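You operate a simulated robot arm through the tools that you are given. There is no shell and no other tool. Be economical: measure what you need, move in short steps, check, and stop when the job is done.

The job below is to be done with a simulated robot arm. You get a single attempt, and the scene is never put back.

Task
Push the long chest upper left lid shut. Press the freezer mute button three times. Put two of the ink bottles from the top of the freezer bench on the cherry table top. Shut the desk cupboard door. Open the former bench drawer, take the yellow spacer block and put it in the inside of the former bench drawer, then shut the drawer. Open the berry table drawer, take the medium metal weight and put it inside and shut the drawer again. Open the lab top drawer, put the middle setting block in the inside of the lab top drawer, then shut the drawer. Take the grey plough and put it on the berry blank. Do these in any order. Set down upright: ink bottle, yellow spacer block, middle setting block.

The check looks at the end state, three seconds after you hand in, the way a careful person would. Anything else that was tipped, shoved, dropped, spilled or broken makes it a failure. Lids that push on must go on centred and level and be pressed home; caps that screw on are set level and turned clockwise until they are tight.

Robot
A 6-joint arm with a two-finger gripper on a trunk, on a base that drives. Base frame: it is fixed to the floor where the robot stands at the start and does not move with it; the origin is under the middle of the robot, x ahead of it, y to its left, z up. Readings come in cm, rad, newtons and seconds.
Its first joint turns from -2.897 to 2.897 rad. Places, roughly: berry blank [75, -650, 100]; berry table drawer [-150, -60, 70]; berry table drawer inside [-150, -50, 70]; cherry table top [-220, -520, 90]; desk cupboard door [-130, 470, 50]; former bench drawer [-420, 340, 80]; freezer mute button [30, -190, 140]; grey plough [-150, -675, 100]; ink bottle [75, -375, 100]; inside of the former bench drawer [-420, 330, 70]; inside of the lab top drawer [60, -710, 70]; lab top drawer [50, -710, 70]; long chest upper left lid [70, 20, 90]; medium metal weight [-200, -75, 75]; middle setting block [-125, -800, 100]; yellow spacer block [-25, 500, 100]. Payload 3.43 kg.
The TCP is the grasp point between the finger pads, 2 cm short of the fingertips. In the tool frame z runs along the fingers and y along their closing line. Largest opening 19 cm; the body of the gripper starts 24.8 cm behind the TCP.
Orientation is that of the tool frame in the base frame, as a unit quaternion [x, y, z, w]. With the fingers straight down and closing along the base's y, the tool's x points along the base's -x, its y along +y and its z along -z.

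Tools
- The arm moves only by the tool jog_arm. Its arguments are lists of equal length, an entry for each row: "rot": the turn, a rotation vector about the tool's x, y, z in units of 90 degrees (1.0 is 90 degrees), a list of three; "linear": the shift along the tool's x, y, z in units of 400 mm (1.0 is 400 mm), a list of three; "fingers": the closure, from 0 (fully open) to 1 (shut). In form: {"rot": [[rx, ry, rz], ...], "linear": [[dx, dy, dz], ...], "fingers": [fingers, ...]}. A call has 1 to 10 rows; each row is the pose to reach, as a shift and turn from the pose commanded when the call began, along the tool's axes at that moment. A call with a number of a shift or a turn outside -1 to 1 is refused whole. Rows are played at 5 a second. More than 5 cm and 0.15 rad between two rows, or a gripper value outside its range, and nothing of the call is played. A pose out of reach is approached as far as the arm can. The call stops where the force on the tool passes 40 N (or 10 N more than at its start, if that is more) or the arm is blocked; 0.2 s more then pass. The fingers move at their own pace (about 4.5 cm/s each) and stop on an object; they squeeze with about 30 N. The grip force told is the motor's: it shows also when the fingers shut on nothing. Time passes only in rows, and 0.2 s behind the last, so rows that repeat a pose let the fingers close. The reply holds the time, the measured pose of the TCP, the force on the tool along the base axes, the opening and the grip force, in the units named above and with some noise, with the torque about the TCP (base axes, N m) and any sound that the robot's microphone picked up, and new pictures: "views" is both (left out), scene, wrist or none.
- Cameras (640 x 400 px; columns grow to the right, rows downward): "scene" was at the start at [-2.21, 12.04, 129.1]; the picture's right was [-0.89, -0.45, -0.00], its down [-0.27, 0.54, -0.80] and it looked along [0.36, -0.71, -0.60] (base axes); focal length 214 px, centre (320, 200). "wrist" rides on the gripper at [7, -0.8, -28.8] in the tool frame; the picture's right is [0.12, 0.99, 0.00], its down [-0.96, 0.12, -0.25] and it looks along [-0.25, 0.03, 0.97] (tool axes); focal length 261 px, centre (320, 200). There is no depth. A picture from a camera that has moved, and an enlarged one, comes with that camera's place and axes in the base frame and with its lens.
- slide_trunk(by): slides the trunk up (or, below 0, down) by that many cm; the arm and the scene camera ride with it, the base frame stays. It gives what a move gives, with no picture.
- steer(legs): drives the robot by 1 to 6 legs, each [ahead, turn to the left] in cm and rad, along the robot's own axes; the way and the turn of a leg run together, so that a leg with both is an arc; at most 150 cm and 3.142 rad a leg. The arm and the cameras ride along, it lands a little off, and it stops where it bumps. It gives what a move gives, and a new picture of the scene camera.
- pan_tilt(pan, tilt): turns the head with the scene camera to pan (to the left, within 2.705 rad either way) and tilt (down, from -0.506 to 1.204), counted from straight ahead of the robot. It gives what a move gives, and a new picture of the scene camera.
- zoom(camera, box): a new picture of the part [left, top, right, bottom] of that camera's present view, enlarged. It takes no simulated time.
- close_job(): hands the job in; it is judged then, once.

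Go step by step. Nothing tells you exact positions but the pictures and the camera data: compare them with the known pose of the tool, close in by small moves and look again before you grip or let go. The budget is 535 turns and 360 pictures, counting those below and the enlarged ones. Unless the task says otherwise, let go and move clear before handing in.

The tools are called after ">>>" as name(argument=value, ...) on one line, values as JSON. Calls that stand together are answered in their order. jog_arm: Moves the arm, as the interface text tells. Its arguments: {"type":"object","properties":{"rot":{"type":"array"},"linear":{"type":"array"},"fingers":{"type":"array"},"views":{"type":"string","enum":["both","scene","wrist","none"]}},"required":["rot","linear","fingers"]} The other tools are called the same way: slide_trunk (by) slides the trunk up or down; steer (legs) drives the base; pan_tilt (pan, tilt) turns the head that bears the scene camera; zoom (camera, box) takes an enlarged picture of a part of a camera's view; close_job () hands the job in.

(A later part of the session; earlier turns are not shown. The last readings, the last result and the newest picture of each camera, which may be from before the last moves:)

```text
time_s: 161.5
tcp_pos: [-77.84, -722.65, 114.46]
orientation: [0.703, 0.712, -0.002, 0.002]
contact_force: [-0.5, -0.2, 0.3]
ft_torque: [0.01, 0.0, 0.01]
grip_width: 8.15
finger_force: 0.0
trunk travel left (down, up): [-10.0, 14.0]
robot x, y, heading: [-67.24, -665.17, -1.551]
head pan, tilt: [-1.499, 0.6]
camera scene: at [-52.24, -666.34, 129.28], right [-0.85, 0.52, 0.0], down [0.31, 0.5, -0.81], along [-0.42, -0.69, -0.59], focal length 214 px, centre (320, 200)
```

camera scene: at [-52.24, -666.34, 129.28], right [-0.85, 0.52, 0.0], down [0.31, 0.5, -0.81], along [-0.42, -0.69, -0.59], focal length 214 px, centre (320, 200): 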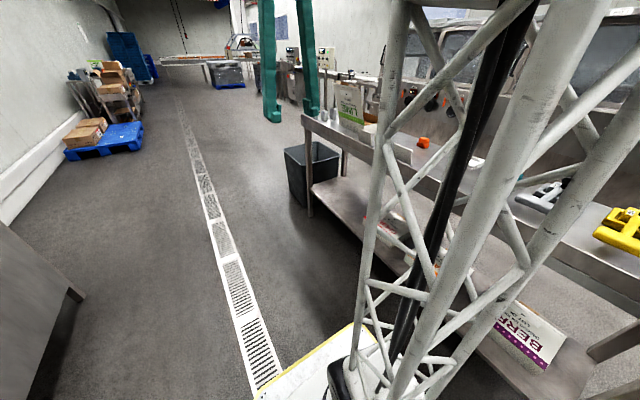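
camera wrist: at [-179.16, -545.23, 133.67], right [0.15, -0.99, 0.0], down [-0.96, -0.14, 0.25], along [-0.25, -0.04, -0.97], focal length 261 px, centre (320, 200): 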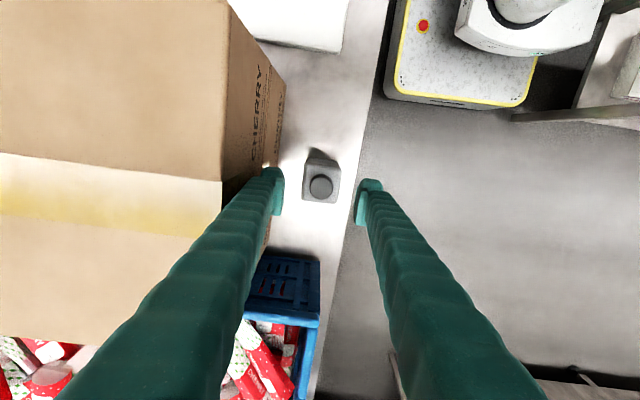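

The lab bench opposite has three drawers, the upper one being the top drawer. Now I swing the arm out to the right, over the plough.

>>> jog_arm(rot=[[0, 0, 0], [0, 0, 0], [0, 0, 0], [0, 0, 0], [0, 0, 0], [0, 0, 0], [0, 0, 0], [0, 0, 0], [0, 0, 0], [0, 0, 0]], linear=[[0.045, -0.1, 0], [0.09, -0.2, 0], [0.135, -0.3, 0], [0.18, -0.4, 0], [0.225, -0.5, 0], [0.27, -0.6, 0], [0.315, -0.7, 0], [0.36, -0.8, 0], [0.405, -0.9, 0], [0.45, -1.0, 0]], fingers=[0.57, 0.57, 0.57, 0.57, 0.57, 0.57, 0.57, 0.57, 0.57, 0.57], views="none")

>>> jog_arm(rot=[[0, 0, 0], [0, 0, 0], [0, 0, 0], [0, 0, 0], [0, 0, 0], [0, 0, 0], [0, 0, 0], [0, 0, 0], [0, 0, 0], [0, 0, 0]], linear=[[0.09, -0.065, 0], [0.18, -0.13, 0], [0.27, -0.195, 0], [0.36, -0.26, 0], [0.45, -0.325, 0], [0.54, -0.39, 0], [0.63, -0.455, 0], [0.72, -0.52, 0], [0.81, -0.585, 0], [0.9, -0.65, 0]], fingers=[0.57, 0.57, 0.57, 0.57, 0.57, 0.57, 0.57, 0.57, 0.57, 0.57], views="wrist")

>>> pan_tilt(pan=-0.9, tilt=0.6)

```text
time_s: 163.7
tcp_pos: [-118.29, -705.02, 114.0]
orientation: [0.703, 0.711, -0.002, 0.002]
contact_force: [0.0, -0.2, 0.5]
ft_torque: [0.02, 0.13, 0.01]
grip_width: 8.16
finger_force: 0.1
trunk travel left (down, up): [-10.0, 14.0]
robot x, y, heading: [-67.14, -665.2, -1.555]
head pan, tilt: [-1.499, 0.6]
```

```text
time_s: 165.9
tcp_pos: [-144.74, -669.57, 113.79]
orientation: [0.702, 0.712, -0.001, 0.001]
contact_force: [0.6, -0.5, 1.1]
ft_torque: [0.17, 0.18, -0.02]
grip_width: 8.17
finger_force: 0.0
trunk travel left (down, up): [-10.0, 14.0]
robot x, y, heading: [-67.2, -665.11, -1.555]
head pan, tilt: [-1.499, 0.6]
camera wrist: at [-145.7, -662.27, 142.61], right [0.99, 0.13, 0.0], down [0.13, -0.96, 0.25], along [0.03, -0.25, -0.97], focal length 261 px, centre (320, 200)
```

wrist: 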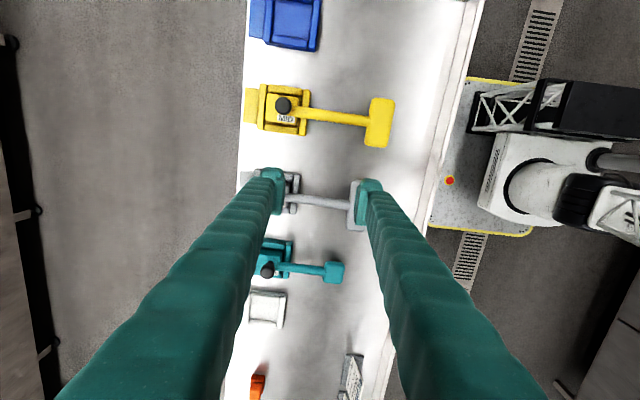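

```text
time_s: 166.9
tcp_pos: [-144.76, -669.62, 113.88]
orientation: [0.703, 0.712, -0.002, 0.003]
contact_force: [0.8, -0.6, -0.2]
ft_torque: [-0.01, -0.04, 0.01]
grip_width: 8.17
finger_force: 0.0
trunk travel left (down, up): [-10.0, 14.0]
robot x, y, heading: [-67.12, -665.24, -1.553]
head pan, tilt: [-0.901, 0.6]
camera scene: at [-54.56, -664.45, 129.51], right [-0.63, 0.77, 0.0], down [0.44, 0.36, -0.82], along [-0.64, -0.52, -0.57], focal length 214 px, centre (320, 200)
```

scene: 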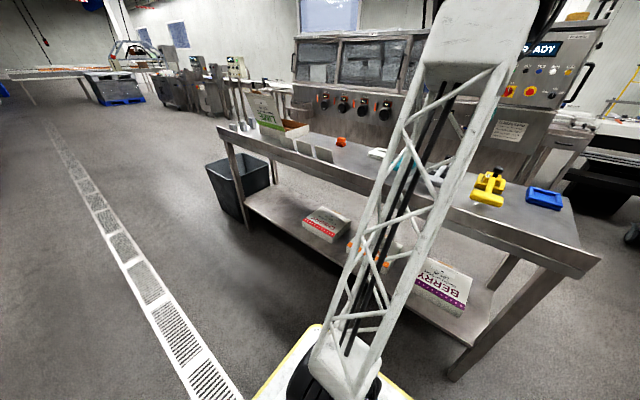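

I see the grey plough below: block near (-151,-673.5), paddle near (-138,-674.5), bar along x. I turn the gripper 90° so the fingers close along y across the block.

>>> jog_arm(rot=[[0, 0, 0.09], [0, 0, 0.18], [0, 0, 0.27], [0, 0, 0.36], [0, 0, 0.45], [0, 0, 0.54], [0, 0, 0.63], [0, 0, 0.72], [0, 0, 0.81], [0, 0, 0.9]], linear=[[-0.01, -0.01, 0], [-0.02, -0.02, 0], [-0.03, -0.03, 0], [-0.04, -0.04, 0], [-0.05, -0.05, 0], [-0.06, -0.06, 0], [-0.07, -0.07, 0], [-0.08, -0.08, 0], [-0.09, -0.1, 0], [-0.095, -0.11, 0]], fingers=[0.4, 0.4, 0.4, 0.4, 0.4, 0.4, 0.4, 0.4, 0.4, 0.4], views="none")

>>> jog_arm(rot=[[0, 0, 0.06], [0, 0, 0.11]], linear=[[0, 0, 0], [0, 0, 0]], fingers=[0.4, 0.4], views="wrist")

```text
time_s: 169.1
tcp_pos: [-148.86, -673.3, 113.98]
orientation: [0.996, 0.084, 0.0, 0.004]
contact_force: [-0.5, 0.3, 0.8]
ft_torque: [-0.03, 0.02, -0.01]
grip_width: 11.4
finger_force: 0.0
trunk travel left (down, up): [-10.0, 14.0]
robot x, y, heading: [-67.24, -665.1, -1.554]
head pan, tilt: [-0.901, 0.6]
```

```text
time_s: 169.7
tcp_pos: [-148.85, -673.37, 113.91]
orientation: [1.0, -0.002, 0.001, 0.003]
contact_force: [0.4, 0.2, 1.2]
ft_torque: [0.02, 0.0, -0.05]
grip_width: 11.4
finger_force: 0.0
trunk travel left (down, up): [-10.0, 14.0]
robot x, y, heading: [-67.51, -665.22, -1.558]
head pan, tilt: [-0.901, 0.6]
camera wrist: at [-141.87, -672.43, 142.76], right [0.11, -0.99, 0.01], down [-0.96, -0.11, 0.25], along [-0.24, -0.03, -0.97], focal length 261 px, centre (320, 200)
```

wrist: 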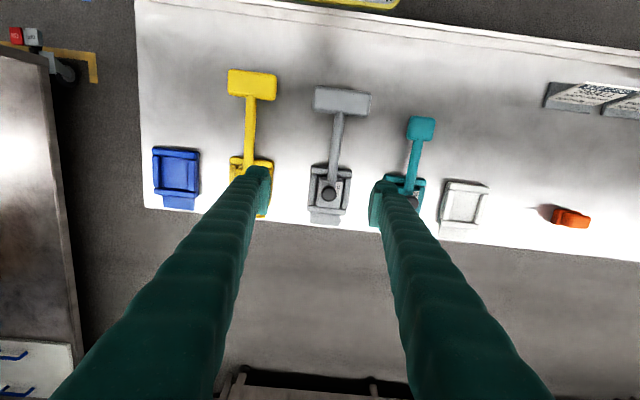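

>>> zoom(camera="wrist", box=[270, 70, 430, 240])

```text
2.35 times, centred on (350, 155) of wrist
camera zoom: at [-141.87, -672.43, 142.76], right [0.11, -0.99, 0.01], down [-0.96, -0.11, 0.25], along [-0.24, -0.03, -0.97], focal length 613 px, centre (249, 306)
```

zoom: 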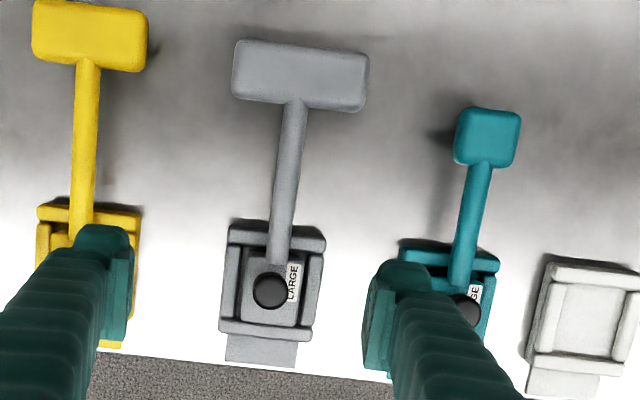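

The view is clear now: knob at about (-152,-675.4), block about 5 cm wide inside the frame. I go down to just above the knob, centred on the block.

>>> jog_arm(rot=[[0, 0, 0], [0, 0, 0], [0, 0, 0], [0, 0, 0]], linear=[[-0.03, 0.025, 0.1], [-0.06, 0.05, 0.2], [-0.06, 0.05, 0.3], [-0.06, 0.05, 0.375]], fingers=[0.4, 0.4, 0.4, 0.4], views="wrist")

>>> zoom(camera="wrist", box=[230, 70, 430, 270])

```text
time_s: 170.7
tcp_pos: [-150.95, -675.55, 98.91]
orientation: [1.0, -0.001, 0.001, 0.003]
contact_force: [0.7, 0.3, 0.0]
ft_torque: [-0.02, 0.03, -0.02]
grip_width: 11.37
finger_force: 0.2
trunk travel left (down, up): [-10.0, 14.0]
robot x, y, heading: [-67.54, -665.3, -1.554]
head pan, tilt: [-0.901, 0.6]
camera wrist: at [-144.0, -674.59, 127.75], right [0.12, -0.99, 0.01], down [-0.96, -0.11, 0.25], along [-0.24, -0.03, -0.97], focal length 261 px, centre (320, 200)
```

wrist: 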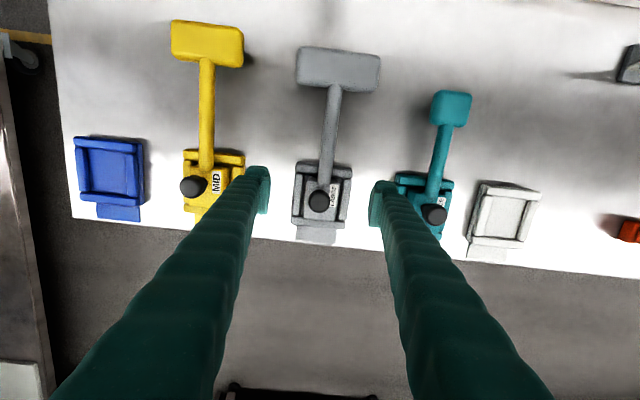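

```text
2.00 times, centred on (330, 170) of wrist
camera zoom: at [-144.0, -674.59, 127.75], right [0.12, -0.99, 0.01], down [-0.96, -0.11, 0.25], along [-0.24, -0.03, -0.97], focal length 521 px, centre (300, 260)
```

zoom: 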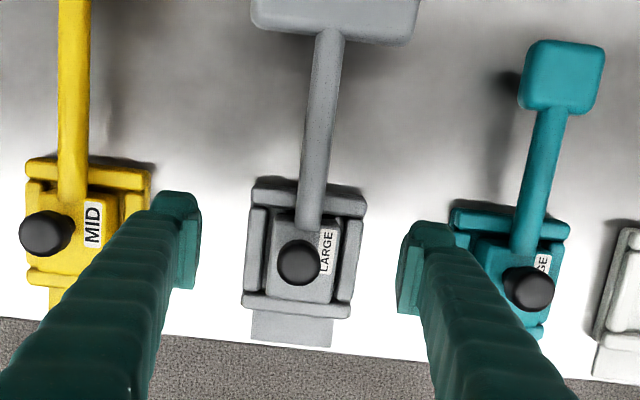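

>>> jog_arm(rot=[[0, 0, 0], [0, 0, 0], [0, 0, 0], [0, 0, 0]], linear=[[0, 0.008, 0.06], [0, 0.008, 0.11], [0, 0.008, 0.15], [0, 0.008, 0.175]], fingers=[0.5, 0.55, 0.58, 0.58], views="wrist")

>>> zoom(camera="wrist", box=[230, 100, 430, 270])

>>> pan_tilt(pan=-1.3, tilt=0.5)

```text
time_s: 171.7
tcp_pos: [-151.05, -675.85, 91.98]
orientation: [1.0, -0.002, 0.0, 0.003]
contact_force: [0.7, -0.1, -0.1]
ft_torque: [0.01, 0.02, 0.0]
grip_width: 7.97
finger_force: 0.0
trunk travel left (down, up): [-10.0, 14.0]
robot x, y, heading: [-67.28, -665.16, -1.558]
head pan, tilt: [-0.901, 0.6]
camera wrist: at [-144.06, -674.83, 120.74], right [0.12, -0.99, 0.01], down [-0.96, -0.11, 0.25], along [-0.24, -0.04, -0.97], focal length 261 px, centre (320, 200)
```

wrist: 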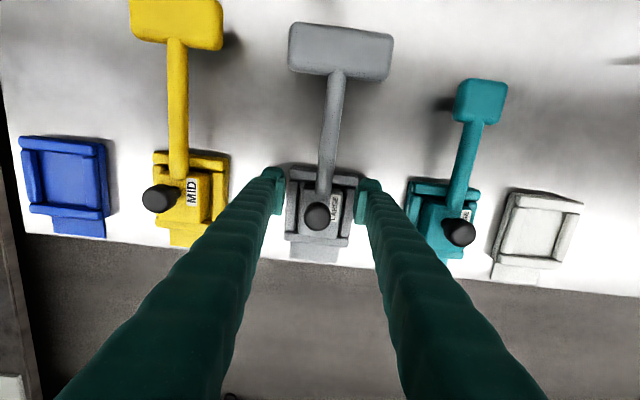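

```text
2.35 times, centred on (330, 185) of wrist
camera zoom: at [-144.06, -674.83, 120.74], right [0.12, -0.99, 0.01], down [-0.96, -0.11, 0.25], along [-0.24, -0.04, -0.97], focal length 613 px, centre (296, 235)
```

zoom: 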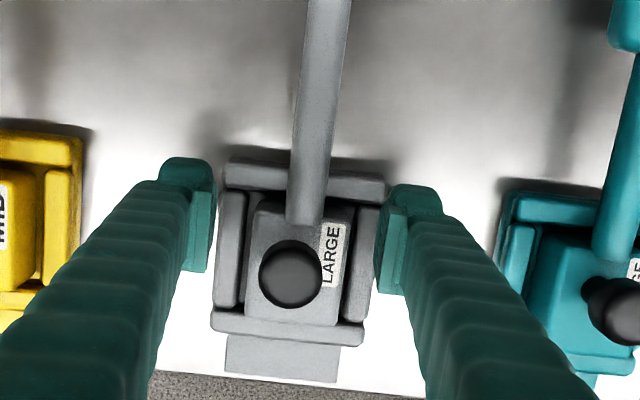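

```text
time_s: 172.6
tcp_pos: [-150.94, -675.7, 91.95]
orientation: [1.0, -0.001, 0.0, 0.003]
contact_force: [-0.4, -0.2, 0.4]
ft_torque: [0.02, 0.0, 0.02]
grip_width: 8.01
finger_force: 0.1
trunk travel left (down, up): [-10.0, 14.0]
robot x, y, heading: [-67.43, -665.19, -1.554]
head pan, tilt: [-1.3, 0.499]
camera scene: at [-56.45, -661.44, 130.42], right [-0.28, 0.96, 0.0], down [0.46, 0.14, -0.88], along [-0.84, -0.25, -0.48], focal length 214 px, centre (320, 200)
```

scene: 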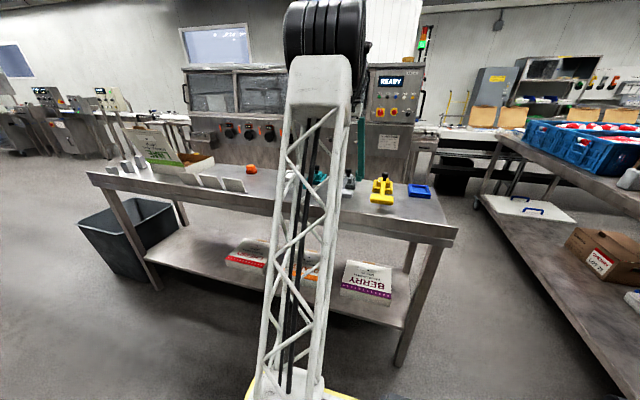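

The fingers straddle the block above the frame. I close here and see by the width what they hold.

>>> jog_arm(rot=[[0, 0, 0], [0, 0, 0], [0, 0, 0], [0, 0, 0], [0, 0, 0]], linear=[[0, 0, 0], [0, 0, 0], [0, 0, 0], [0, 0, 0], [0, 0, 0]], fingers=[0.8, 1, 1, 1, 1], views="wrist")

>>> zoom(camera="wrist", box=[230, 100, 430, 270])

```text
time_s: 173.5
tcp_pos: [-151.03, -675.98, 92.54]
orientation: [1.0, -0.001, -0.004, 0.005]
contact_force: [1.5, 1.8, 23.9]
ft_torque: [-0.19, -0.06, -0.07]
grip_width: 2.57
finger_force: 23.7
trunk travel left (down, up): [-10.0, 14.0]
robot x, y, heading: [-67.28, -664.9, -1.555]
head pan, tilt: [-1.3, 0.499]
stopped in row 4: the force on the tool passed its limit at 45 N (the readings are from after the stop); the commanded pose is now the measured one
camera wrist: at [-143.86, -674.91, 121.27], right [0.12, -0.99, 0.01], down [-0.96, -0.11, 0.26], along [-0.25, -0.04, -0.97], focal length 261 px, centre (320, 200)
```

wrist: 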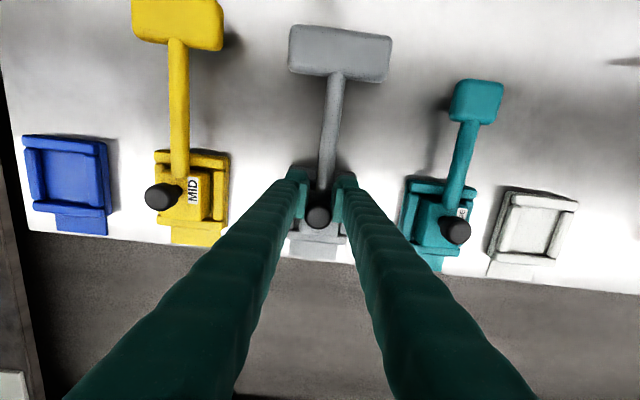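

```text
2.35 times, centred on (330, 185) of wrist
camera zoom: at [-143.86, -674.91, 121.27], right [0.12, -0.99, 0.01], down [-0.96, -0.11, 0.26], along [-0.25, -0.04, -0.97], focal length 613 px, centre (296, 235)
```

zoom: 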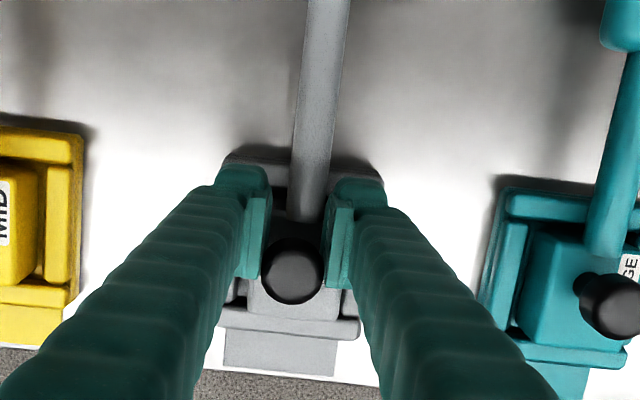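

The fingers rode onto the block's top and now close on the 2.6 cm knob. I rise a little so they don't press on the block, tighten on the knob, and lift slowly.

>>> jog_arm(rot=[[0, 0, 0], [0, 0, 0], [0, 0, 0], [0, 0, 0], [0, 0, 0], [0, 0, 0], [0, 0, 0], [0, 0, 0]], linear=[[0, 0, -0.008], [-0.02, 0, -0.008], [-0.02, 0, -0.008], [-0.02, 0, -0.008], [-0.02, 0, -0.008], [-0.02, 0, -0.008], [-0.02, 0, -0.008], [-0.02, 0, -0.008]], fingers=[0.75, 0.75, 1, 1, 1, 1, 1, 1], views="wrist")

```text
time_s: 175.3
tcp_pos: [-151.93, -676.14, 92.61]
orientation: [1.0, -0.001, -0.001, 0.004]
contact_force: [0.8, 0.3, 0.1]
ft_torque: [0.02, -0.03, 0.03]
grip_width: 2.54
finger_force: 30.4
trunk travel left (down, up): [-10.0, 14.0]
robot x, y, heading: [-67.3, -665.01, -1.555]
head pan, tilt: [-1.3, 0.499]
camera wrist: at [-144.89, -674.99, 121.32], right [0.12, -0.99, 0.01], down [-0.96, -0.11, 0.25], along [-0.25, -0.04, -0.97], focal length 261 px, centre (320, 200)
```

wrist: 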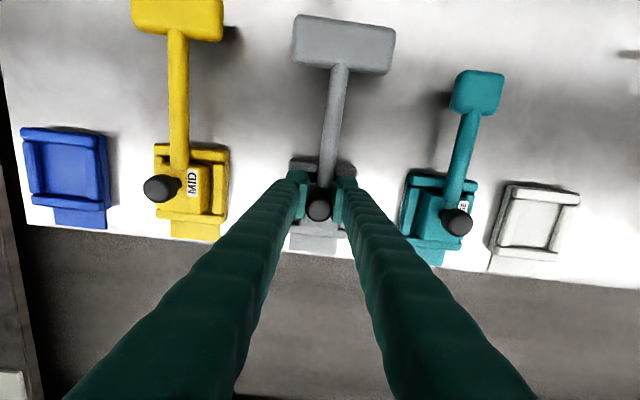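

Force is relieved and the knob is held (2.54 cm). Lifting slowly to see if only the plough comes and stays level.

>>> jog_arm(rot=[[0, 0, 0], [0, 0, 0], [0, 0, 0], [0, 0, 0], [0, 0, 0], [0, 0, 0]], linear=[[0, 0, -0.02], [0, 0, -0.04], [0, 0, -0.06], [0, 0, -0.09], [0, 0, -0.12], [0, 0, -0.15]], fingers=[1, 1, 1, 1, 1, 1], views="wrist")

>>> zoom(camera="wrist", box=[230, 0, 430, 270])

```text
time_s: 176.7
tcp_pos: [-151.79, -675.98, 98.7]
orientation: [1.0, -0.001, -0.002, 0.004]
contact_force: [0.0, 0.2, -5.5]
ft_torque: [0.01, -0.01, 0.02]
grip_width: 2.54
finger_force: 30.5
trunk travel left (down, up): [-10.0, 14.0]
robot x, y, heading: [-67.59, -665.3, -1.556]
head pan, tilt: [-1.3, 0.499]
camera wrist: at [-144.74, -674.89, 127.31], right [0.12, -0.99, 0.01], down [-0.96, -0.11, 0.25], along [-0.25, -0.04, -0.97], focal length 261 px, centre (320, 200)
```

wrist: 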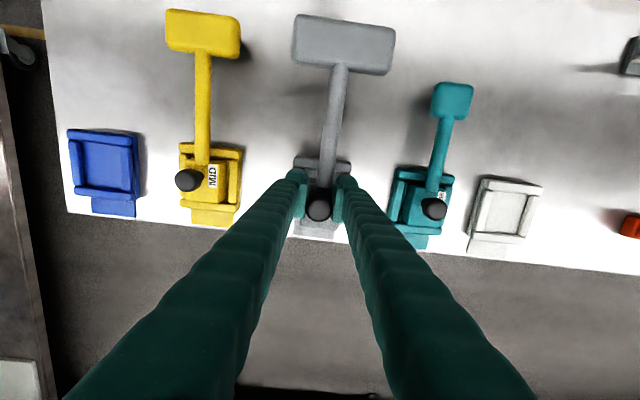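

```text
1.48 times, centred on (330, 135) of wrist
camera zoom: at [-144.74, -674.89, 127.31], right [0.12, -0.99, 0.01], down [-0.96, -0.11, 0.25], along [-0.25, -0.04, -0.97], focal length 386 px, centre (305, 296)
```

zoom: 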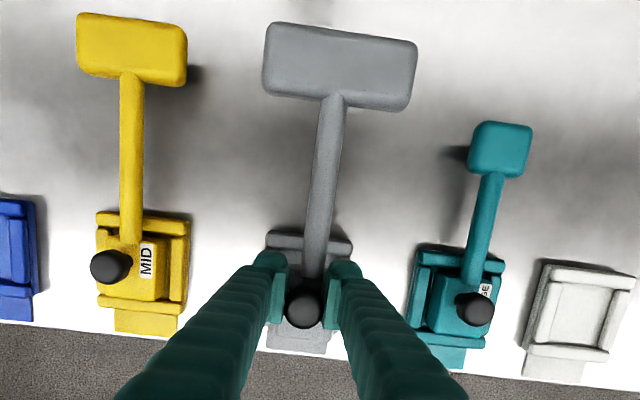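

The plough came free (about 0.55 kg, level). I raise it and bring it ahead of the robot, then turn to the lab bench.

>>> jog_arm(rot=[[0, 0, 0], [0, 0, 0], [0, 0, 0], [0, 0, 0], [0, 0, 0], [0, 0, 0], [0, 0, 0], [0, 0, 0], [0, 0, 0], [0, 0, 0]], linear=[[0, 0, -0.1], [0, 0, -0.2], [0, 0, -0.3], [0.04, 0.04, -0.38], [0.12, 0.11, -0.4], [0.2, 0.18, -0.4], [0.28, 0.25, -0.4], [0.36, 0.32, -0.4], [0.44, 0.39, -0.4], [0.52, 0.46, -0.4]], fingers=[1, 1, 1, 1, 1, 1, 1, 1, 1, 1], views="none")

>>> jog_arm(rot=[[0, 0, 0], [0, 0, 0], [0, 0, 0], [0, 0, 0], [0, 0, 0], [0, 0, 0], [0, 0, 0], [0, 0, 0], [0, 0, 0], [0, 0, 0]], linear=[[0.09, 0.07, 0], [0.18, 0.14, 0], [0.27, 0.21, 0], [0.36, 0.28, 0], [0.47, 0.31, 0], [0.58, 0.34, 0], [0.69, 0.37, 0], [0.8, 0.4, 0], [0.91, 0.43, 0], [1.0, 0.46, 0]], fingers=[1, 1, 1, 1, 1, 1, 1, 1, 1, 1], views="none")

>>> steer(legs=[[0, 1.555], [30, 0]])

>>> pan_tilt(pan=0.2, tilt=0.5)

```text
time_s: 178.9
tcp_pos: [-131.19, -694.17, 114.75]
orientation: [1.0, -0.001, -0.001, 0.004]
contact_force: [-0.6, -0.1, -4.4]
ft_torque: [-0.05, -0.18, 0.04]
grip_width: 2.56
finger_force: 30.0
trunk travel left (down, up): [-10.0, 14.0]
robot x, y, heading: [-67.45, -664.95, -1.555]
head pan, tilt: [-1.3, 0.499]
```

```text
time_s: 181.1
tcp_pos: [-90.92, -712.81, 114.59]
orientation: [1.0, -0.001, 0.0, 0.001]
contact_force: [-0.4, 0.0, -4.3]
ft_torque: [0.04, -0.18, 0.01]
grip_width: 2.54
finger_force: 29.9
trunk travel left (down, up): [-10.0, 14.0]
robot x, y, heading: [-67.48, -665.18, -1.552]
head pan, tilt: [-1.3, 0.499]
```

```text
time_s: 187.2
tcp_pos: [10.09, -687.44, 114.83]
orientation: [0.704, 0.71, 0.001, 0.003]
contact_force: [-0.4, -0.1, -4.6]
ft_torque: [0.01, 0.04, 0.0]
grip_width: 2.58
finger_force: 29.6
trunk travel left (down, up): [-10.0, 14.0]
robot x, y, heading: [-37.74, -664.14, 0.025]
head pan, tilt: [-1.3, 0.499]
camera scene: at [-43.27, -653.99, 131.85], right [-0.99, -0.11, 0.0], down [-0.04, 0.34, -0.94], along [0.1, -0.94, -0.34], focal length 214 px, centre (320, 200)
```

scene: 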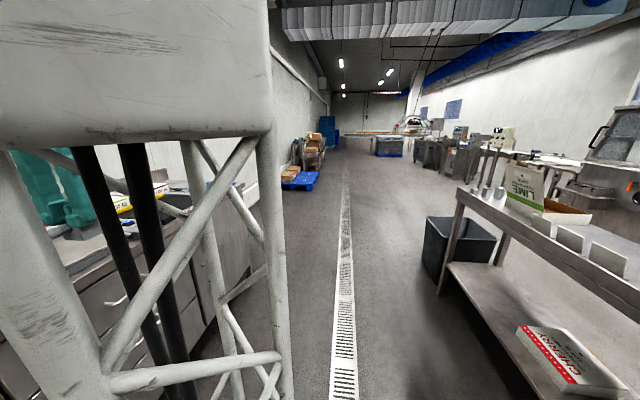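

```text
time_s: 188.8
tcp_pos: [10.27, -687.41, 114.64]
orientation: [0.704, 0.71, 0.001, 0.001]
contact_force: [-0.7, -0.2, -4.7]
ft_torque: [0.02, 0.01, -0.07]
grip_width: 2.55
finger_force: 30.0
trunk travel left (down, up): [-10.0, 14.0]
robot x, y, heading: [-37.28, -664.47, 0.031]
head pan, tilt: [0.201, 0.499]
camera scene: at [-43.1, -653.96, 131.76], right [-0.99, -0.13, 0.0], down [-0.05, 0.34, -0.94], along [0.12, -0.93, -0.35], focal length 214 px, centre (320, 200)
```

scene: 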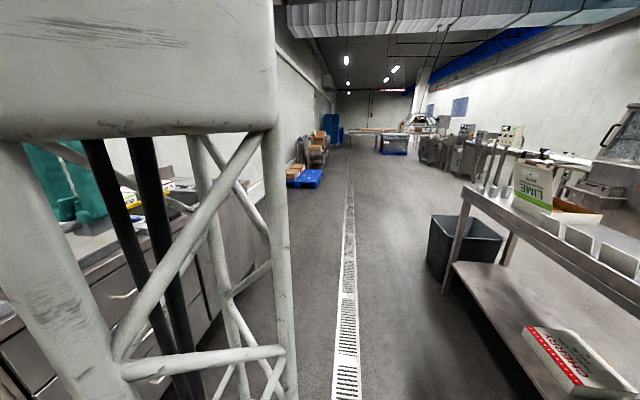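

My head camera is held off by the arm's upper link (the arm swung past it). I swing the arm back to the right, turn the head ahead, and bring the arm back.

>>> jog_arm(rot=[[0, 0, 0], [0, 0, 0], [0, 0, 0], [0, 0, 0], [0, 0, 0], [0, 0, 0], [0, 0, 0], [0, 0, 0], [0, 0, 0], [0, 0, 0]], linear=[[-0.07, -0.09, 0], [-0.14, -0.18, 0], [-0.21, -0.27, 0], [-0.28, -0.36, 0], [-0.35, -0.45, 0], [-0.42, -0.54, 0], [-0.49, -0.63, 0], [-0.56, -0.72, 0], [-0.63, -0.81, 0], [-0.7, -0.9, 0]], fingers=[1, 1, 1, 1, 1, 1, 1, 1, 1, 1], views="none")

>>> jog_arm(rot=[[0, 0, 0], [0, 0, 0], [0, 0, 0], [0, 0, 0]], linear=[[-0.02, -0.11, 0], [-0.04, -0.22, 0], [-0.06, -0.33, 0], [-0.08, -0.44, 0]], fingers=[1, 1, 1, 1], views="none")

>>> pan_tilt(pan=0.3, tilt=0.5)

```text
time_s: 191.0
tcp_pos: [-25.73, -715.67, 114.47]
orientation: [0.704, 0.71, 0.001, 0.004]
contact_force: [0.8, 0.3, -4.3]
ft_torque: [-0.12, 0.11, 0.02]
grip_width: 2.57
finger_force: 30.6
trunk travel left (down, up): [-10.0, 14.0]
robot x, y, heading: [-37.63, -664.26, 0.03]
head pan, tilt: [0.201, 0.499]
```

```text
time_s: 192.0
tcp_pos: [-43.13, -719.13, 114.25]
orientation: [0.704, 0.71, 0.001, 0.003]
contact_force: [0.8, 0.2, -4.9]
ft_torque: [-0.04, 0.17, -0.01]
grip_width: 2.57
finger_force: 30.2
trunk travel left (down, up): [-10.0, 14.0]
robot x, y, heading: [-37.82, -664.33, 0.03]
head pan, tilt: [0.201, 0.499]
```

```text
time_s: 192.7
tcp_pos: [-43.16, -719.23, 114.16]
orientation: [0.704, 0.71, 0.001, 0.003]
contact_force: [-0.4, -0.1, -3.8]
ft_torque: [0.04, 0.02, 0.02]
grip_width: 2.56
finger_force: 29.7
trunk travel left (down, up): [-10.0, 14.0]
robot x, y, heading: [-37.8, -664.04, 0.035]
head pan, tilt: [0.3, 0.499]
camera scene: at [-35.71, -641.82, 130.42], right [0.32, -0.95, 0.0], down [-0.45, -0.15, -0.88], along [0.83, 0.28, -0.48], focal length 214 px, centre (320, 200)
```

scene: 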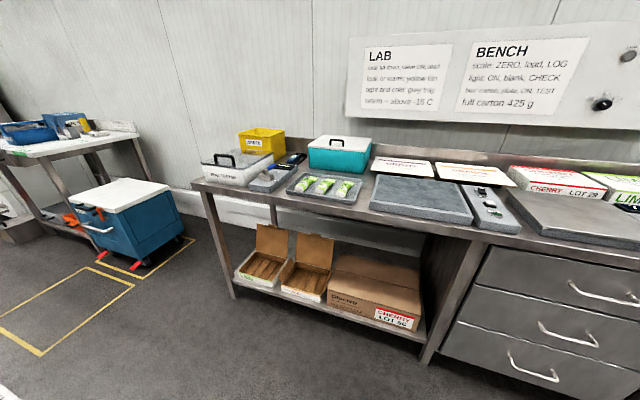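

>>> zoom(camera="scene", box=[340, 130, 560, 250])

>>> zoom(camera="scene", box=[190, 120, 400, 240])

>>> pan_tilt(pan=-0.25, tilt=0.6)

```text
2.91 times, centred on (450, 190) of scene
camera zoom: at [-35.71, -641.82, 130.42], right [0.32, -0.95, 0.0], down [-0.45, -0.15, -0.88], along [0.83, 0.28, -0.48], focal length 624 px, centre (-58, 229)
```

zoom: 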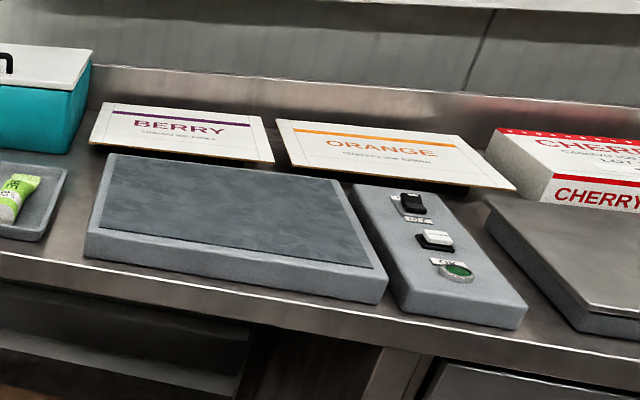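

```text
3.05 times, centred on (295, 180) of scene
camera zoom: at [-35.71, -641.82, 130.42], right [0.32, -0.95, 0.0], down [-0.45, -0.15, -0.88], along [0.83, 0.28, -0.48], focal length 654 px, centre (396, 261)
```

zoom: 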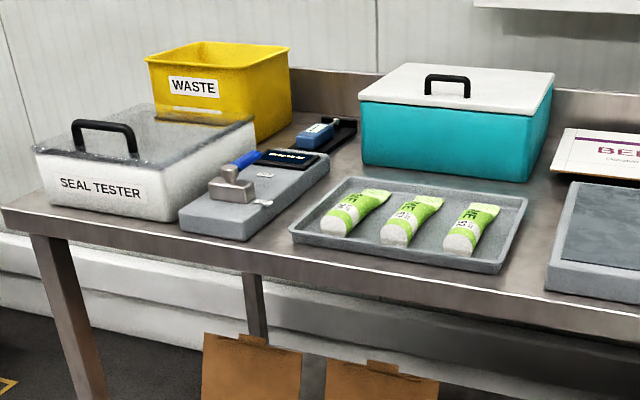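

```text
time_s: 193.6
tcp_pos: [-43.01, -718.98, 114.18]
orientation: [0.704, 0.71, 0.001, 0.003]
contact_force: [-0.6, -0.3, -4.4]
ft_torque: [0.02, 0.01, -0.01]
grip_width: 2.57
finger_force: 30.5
trunk travel left (down, up): [-10.0, 14.0]
robot x, y, heading: [-37.71, -664.48, 0.027]
head pan, tilt: [-0.25, 0.6]
camera scene: at [-35.7, -646.69, 129.52], right [-0.22, -0.98, 0.0], down [-0.55, 0.12, -0.83], along [0.81, -0.18, -0.56], focal length 214 px, centre (320, 200)
```

scene: 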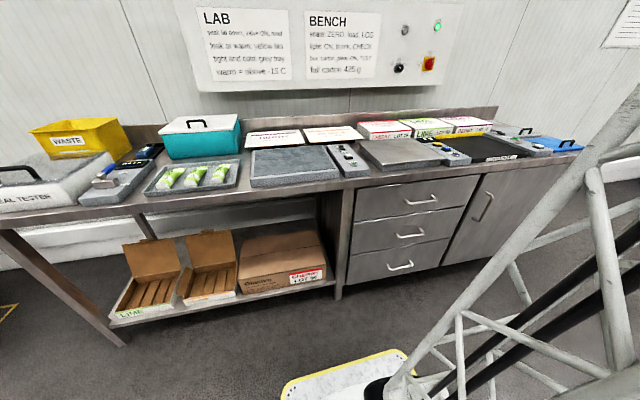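

The berry blank is the flat BERRY card at the back of the lab bench, about (89,-649). I drive closer, keeping the base short of the bench.

>>> steer(legs=[[0, -0.03], [34, 0]])

```text
time_s: 196.2
tcp_pos: [-9.26, -718.95, 114.22]
orientation: [0.708, 0.706, 0.001, 0.004]
contact_force: [0.5, 0.5, -5.1]
ft_torque: [0.02, 0.03, -0.01]
grip_width: 2.57
finger_force: 29.7
trunk travel left (down, up): [-10.0, 14.0]
robot x, y, heading: [-3.1, -663.79, 0.008]
head pan, tilt: [-0.25, 0.6]
camera scene: at [-1.02, -646.5, 129.51], right [-0.23, -0.97, 0.0], down [-0.55, 0.13, -0.83], along [0.8, -0.19, -0.56], focal length 214 px, centre (320, 200)
```

scene: 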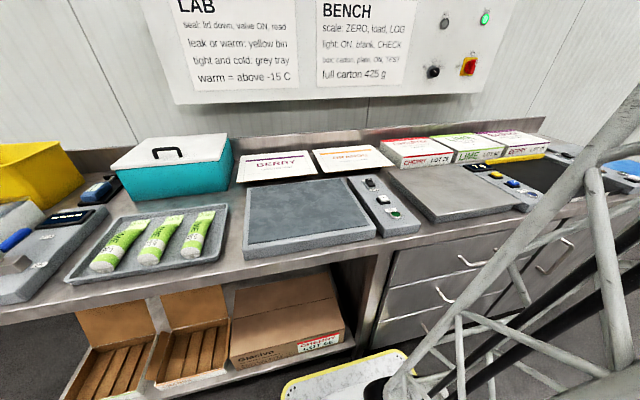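

Now I swing the plough over the bench toward the card.

>>> jog_arm(rot=[[0, 0, 0], [0, 0, 0], [0, 0, 0], [0, 0, 0], [0, 0, 0], [0, 0, 0], [0, 0, 0], [0, 0, 0], [0, 0, 0], [0, 0, 0]], linear=[[0.06, 0.1, 0], [0.12, 0.2, 0], [0.18, 0.3, 0], [0.24, 0.4, 0], [0.3, 0.5, 0], [0.36, 0.6, 0], [0.42, 0.7, 0], [0.48, 0.8, 0], [0.54, 0.9, 0], [0.6, 1.0, 0]], fingers=[1, 1, 1, 1, 1, 1, 1, 1, 1, 1], views="none")

>>> jog_arm(rot=[[0, 0, 0], [0, 0, 0], [0, 0, 0], [0, 0, 0], [0, 0, 0], [0, 0, 0], [0, 0, 0], [0, 0, 0], [0, 0, 0], [0, 0, 0]], linear=[[0.06, 0.08, 0], [0.12, 0.16, 0], [0.18, 0.24, 0], [0.24, 0.32, 0], [0.32, 0.4, 0.02], [0.4, 0.48, 0.04], [0.48, 0.56, 0.06], [0.56, 0.64, 0.1], [0.64, 0.72, 0.14], [0.72, 0.8, 0.18]], fingers=[1, 1, 1, 1, 1, 1, 1, 1, 1, 1], views="both")

```text
time_s: 198.4
tcp_pos: [30.98, -695.31, 113.82]
orientation: [0.708, 0.706, 0.001, -0.001]
contact_force: [-0.3, -0.3, -4.7]
ft_torque: [0.01, -0.08, 0.02]
grip_width: 2.56
finger_force: 30.0
trunk travel left (down, up): [-10.0, 14.0]
robot x, y, heading: [-3.16, -664.35, 0.022]
head pan, tilt: [-0.25, 0.6]
```

```text
time_s: 200.7
tcp_pos: [63.24, -666.33, 107.33]
orientation: [0.708, 0.706, 0.002, 0.002]
contact_force: [-0.9, 0.3, -3.6]
ft_torque: [0.14, -0.21, -0.02]
grip_width: 2.57
finger_force: 29.9
trunk travel left (down, up): [-10.0, 14.0]
robot x, y, heading: [-3.06, -664.46, 0.02]
head pan, tilt: [-0.25, 0.6]
camera scene: at [-1.05, -646.49, 129.51], right [-0.23, -0.97, 0.0], down [-0.55, 0.13, -0.83], along [0.8, -0.19, -0.56], focal length 214 px, centre (320, 200)
camera wrist: at [62.15, -659.15, 136.08], right [0.99, 0.12, 0.01], down [0.11, -0.96, 0.25], along [0.04, -0.25, -0.97], focal length 261 px, centre (320, 200)
```

scene: 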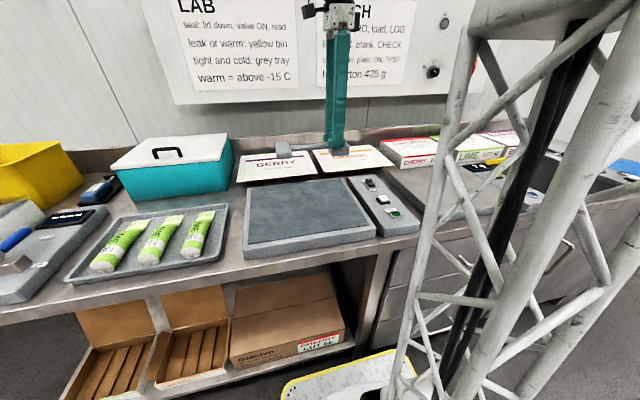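
wrist: 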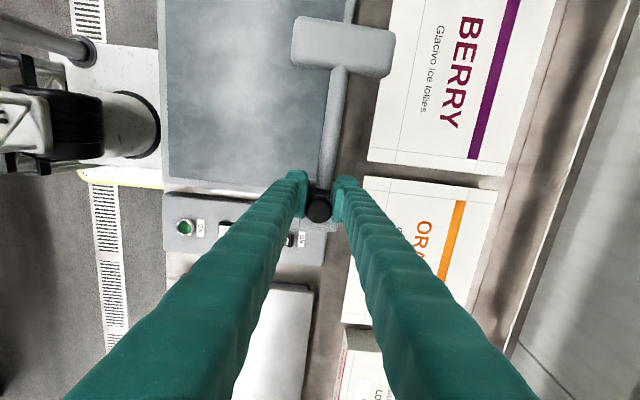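

The card spans x 72–98, y -663 to -632. I move so the block comes to (84,-654) with the paddle over the card too.

>>> jog_arm(rot=[[0, 0, 0], [0, 0, 0], [0, 0, 0], [0, 0, 0], [0, 0, 0], [0, 0, 0]], linear=[[0.05, 0.09, 0.01], [0.1, 0.18, 0.02], [0.15, 0.27, 0.03], [0.2, 0.36, 0.05], [0.25, 0.45, 0.07], [0.31, 0.52, 0.1]], fingers=[1, 1, 1, 1, 1, 1], views="both")

```text
time_s: 202.1
tcp_pos: [83.53, -653.97, 103.56]
orientation: [0.708, 0.706, 0.003, 0.003]
contact_force: [-0.6, -0.1, -4.6]
ft_torque: [0.14, -0.1, 0.01]
grip_width: 2.54
finger_force: 30.2
trunk travel left (down, up): [-10.0, 14.0]
robot x, y, heading: [-3.04, -663.78, 0.01]
head pan, tilt: [-0.25, 0.6]
camera scene: at [-1.02, -646.48, 129.51], right [-0.23, -0.97, 0.0], down [-0.55, 0.13, -0.82], along [0.8, -0.19, -0.57], focal length 214 px, centre (320, 200)
camera wrist: at [82.52, -646.94, 132.31], right [0.99, 0.12, 0.01], down [0.11, -0.96, 0.25], along [0.03, -0.25, -0.97], focal length 261 px, centre (320, 200)
```

scene: 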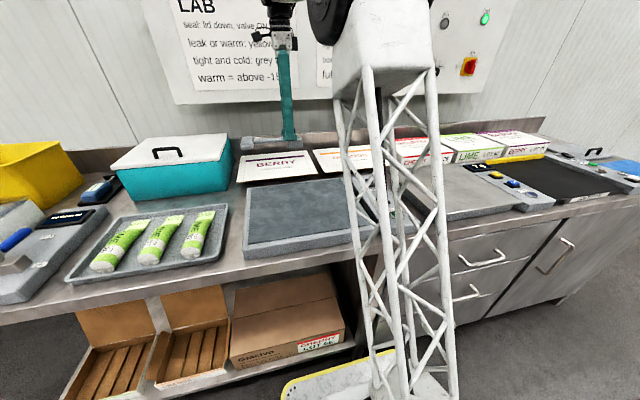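
wrist: 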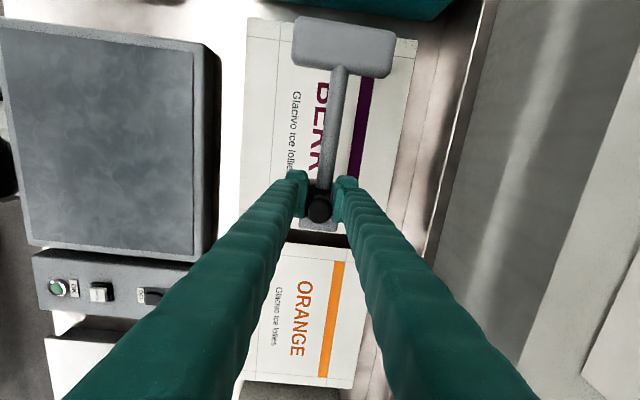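

Centred on the card. Lowering: quickly to 95, then in small steps to contact.

>>> jog_arm(rot=[[0, 0, 0], [0, 0, 0], [0, 0, 0], [0, 0, 0], [0, 0, 0], [0, 0, 0], [0, 0, 0], [0, 0, 0], [0, 0, 0]], linear=[[0, 0, 0.08], [0, 0, 0.15], [0, 0, 0.2], [0, 0, 0.22], [0, 0, 0.235], [0, 0, 0.245], [0, 0, 0.255], [0, 0, 0.265], [0, 0, 0.275]], fingers=[1, 1, 1, 1, 1, 1, 1, 1, 1], views="scene")

>>> zoom(camera="scene", box=[220, 100, 360, 200])

```text
time_s: 202.8
tcp_pos: [83.83, -653.87, 96.87]
orientation: [0.709, 0.706, 0.005, 0.007]
contact_force: [-7.1, -0.9, 23.3]
ft_torque: [-0.31, 0.55, -0.08]
grip_width: 2.55
finger_force: 29.8
trunk travel left (down, up): [-10.0, 14.0]
robot x, y, heading: [-3.11, -663.95, 0.014]
head pan, tilt: [-0.25, 0.6]
stopped in row 3: the force on the tool passed its limit at 62 N (the readings are from after the stop); the commanded pose is now the measured one
camera scene: at [-1.1, -646.47, 129.56], right [-0.23, -0.97, 0.0], down [-0.55, 0.13, -0.83], along [0.8, -0.19, -0.56], focal length 214 px, centre (320, 200)
```

scene: 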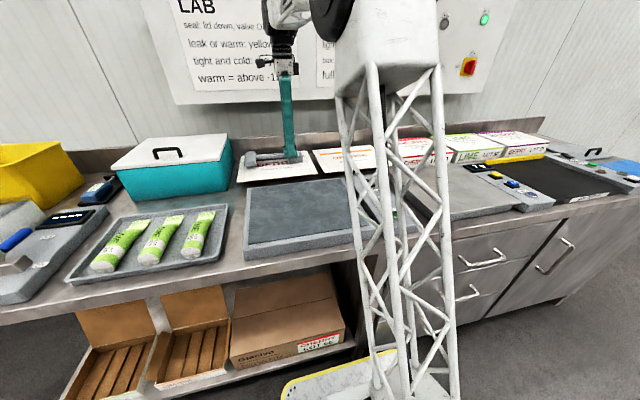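

```text
4.00 times, centred on (290, 150) of scene
camera zoom: at [-1.1, -646.47, 129.56], right [-0.23, -0.97, 0.0], down [-0.55, 0.13, -0.83], along [0.8, -0.19, -0.56], focal length 858 px, centre (440, 400)
```

zoom: 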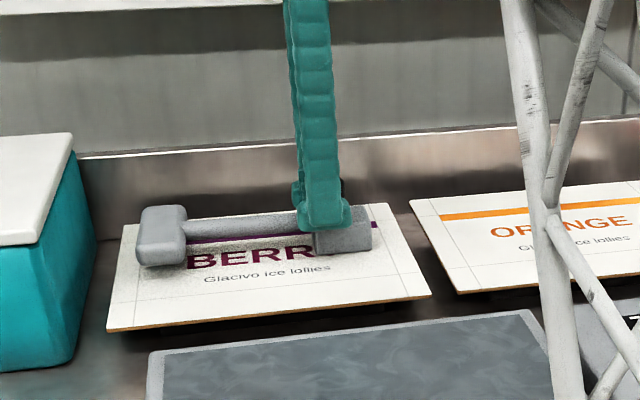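

The plough is down on the card (the card sits a little raised). I relieve the pressure and release, opening little, then rise.

>>> jog_arm(rot=[[0, 0, 0], [0, 0, 0], [0, 0, 0], [0, 0, 0], [0, 0, 0]], linear=[[0, 0, -0.005], [0, 0, -0.008], [0, 0, -0.008], [0, 0, -0.008], [0, 0, -0.008]], fingers=[1, 1, 1, 1, 1], views="none")

>>> zoom(camera="scene", box=[220, 100, 360, 200])

```text
time_s: 204.1
tcp_pos: [83.84, -653.9, 96.91]
orientation: [0.708, 0.706, 0.005, 0.006]
contact_force: [-1.4, 1.4, 2.0]
ft_torque: [0.06, 0.09, -0.03]
grip_width: 2.55
finger_force: 30.1
trunk travel left (down, up): [-10.0, 14.0]
robot x, y, heading: [-3.17, -664.25, 0.014]
head pan, tilt: [-0.25, 0.6]
```

```text
4.00 times, centred on (290, 150) of scene
camera zoom: at [-1.0, -646.46, 129.5], right [-0.23, -0.97, 0.0], down [-0.55, 0.13, -0.83], along [0.8, -0.19, -0.56], focal length 858 px, centre (440, 400)
```

zoom: 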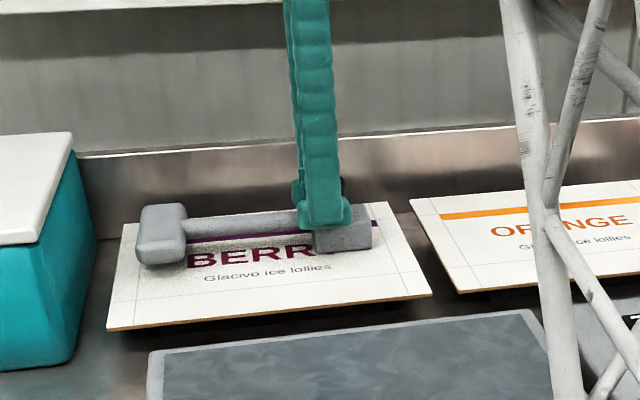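

>>> jog_arm(rot=[[0, 0, 0], [0, 0, 0], [0, 0, 0], [0, 0, 0], [0, 0, 0], [0, 0, 0], [0, 0, 0], [0, 0, 0]], linear=[[0, 0, 0], [0, 0, 0], [0, 0, 0], [0, 0, -0.04], [0, 0, -0.12], [0, 0, -0.22], [0, 0, -0.32], [0, 0, -0.42]], fingers=[0.75, 0.7, 0.7, 0.7, 0.7, 0.7, 0.7, 0.7], views="both")

>>> zoom(camera="scene", box=[220, 100, 360, 200])

```text
time_s: 205.8
tcp_pos: [83.85, -653.91, 113.7]
orientation: [0.708, 0.706, 0.004, 0.006]
contact_force: [-0.8, 0.3, -0.4]
ft_torque: [0.03, -0.02, -0.03]
grip_width: 5.67
finger_force: 0.2
trunk travel left (down, up): [-10.0, 14.0]
robot x, y, heading: [-3.43, -664.27, 0.016]
head pan, tilt: [-0.25, 0.6]
camera scene: at [-1.0, -646.46, 129.51], right [-0.23, -0.97, 0.0], down [-0.55, 0.13, -0.83], along [0.8, -0.19, -0.56], focal length 214 px, centre (320, 200)
camera wrist: at [82.5, -646.82, 142.45], right [0.99, 0.12, 0.02], down [0.11, -0.96, 0.25], along [0.04, -0.25, -0.97], focal length 261 px, centre (320, 200)
```

scene: 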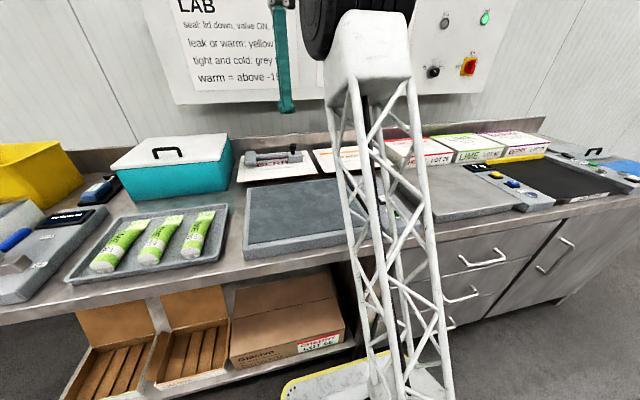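
wrist: 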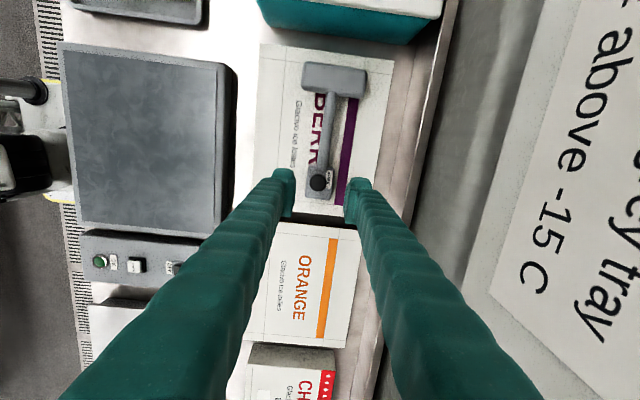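

```text
4.00 times, centred on (290, 150) of scene
camera zoom: at [-1.0, -646.46, 129.51], right [-0.23, -0.97, 0.0], down [-0.55, 0.13, -0.83], along [0.8, -0.19, -0.56], focal length 858 px, centre (440, 400)
```

zoom: 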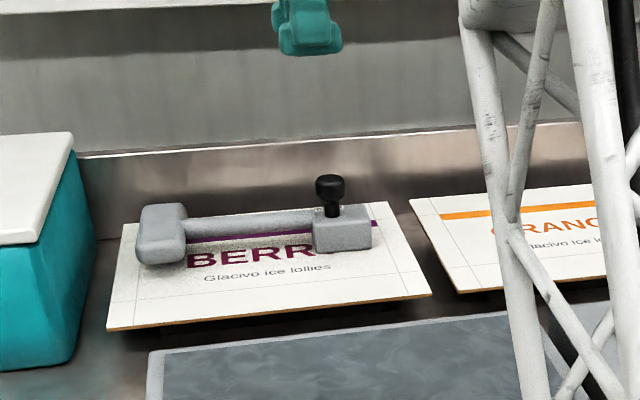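

The plough stands on the berry blank. Next the lab top drawer: I retract the arm and back the robot off, then line up with the drawer (handle about (34,-709,75)).

>>> jog_arm(rot=[[0, 0, 0], [0, 0, 0], [0, 0, 0], [0, 0, 0], [0, 0, 0], [0, 0, 0], [0, 0, 0], [0, 0, 0]], linear=[[0, -0.11, 0], [-0.02, -0.22, 0], [-0.05, -0.33, 0], [-0.08, -0.44, 0], [-0.11, -0.55, 0], [-0.14, -0.66, 0], [-0.17, -0.77, 0], [-0.2, -0.88, 0]], fingers=[0.7, 0.7, 0.7, 0.7, 0.7, 0.7, 0.7, 0.7], views="none")

>>> steer(legs=[[-15, 0], [0, -0.9], [-45, 0], [0, 0.9]])

```text
time_s: 207.7
tcp_pos: [48.67, -661.92, 113.11]
orientation: [0.708, 0.706, 0.005, 0.005]
contact_force: [1.5, -0.5, -0.5]
ft_torque: [0.0, 0.28, 0.01]
grip_width: 5.71
finger_force: 0.0
trunk travel left (down, up): [-10.0, 14.0]
robot x, y, heading: [-3.15, -663.99, 0.015]
head pan, tilt: [-0.25, 0.6]
```

```text
time_s: 216.2
tcp_pos: [5.05, -627.06, 113.08]
orientation: [0.712, 0.702, 0.005, 0.006]
contact_force: [-0.6, 0.2, -0.4]
ft_torque: [0.0, 0.02, -0.03]
grip_width: 5.68
finger_force: 0.1
trunk travel left (down, up): [-10.0, 14.0]
robot x, y, heading: [-47.25, -628.69, 0.006]
head pan, tilt: [-0.25, 0.6]
camera scene: at [-44.44, -611.12, 129.51], right [-0.24, -0.97, 0.0], down [-0.55, 0.14, -0.83], along [0.8, -0.2, -0.56], focal length 214 px, centre (320, 200)
```

scene: 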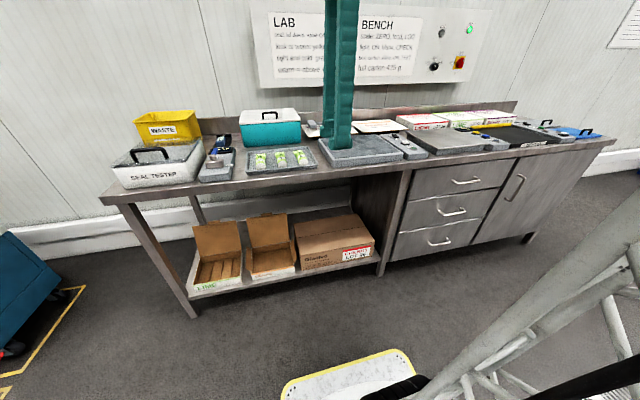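

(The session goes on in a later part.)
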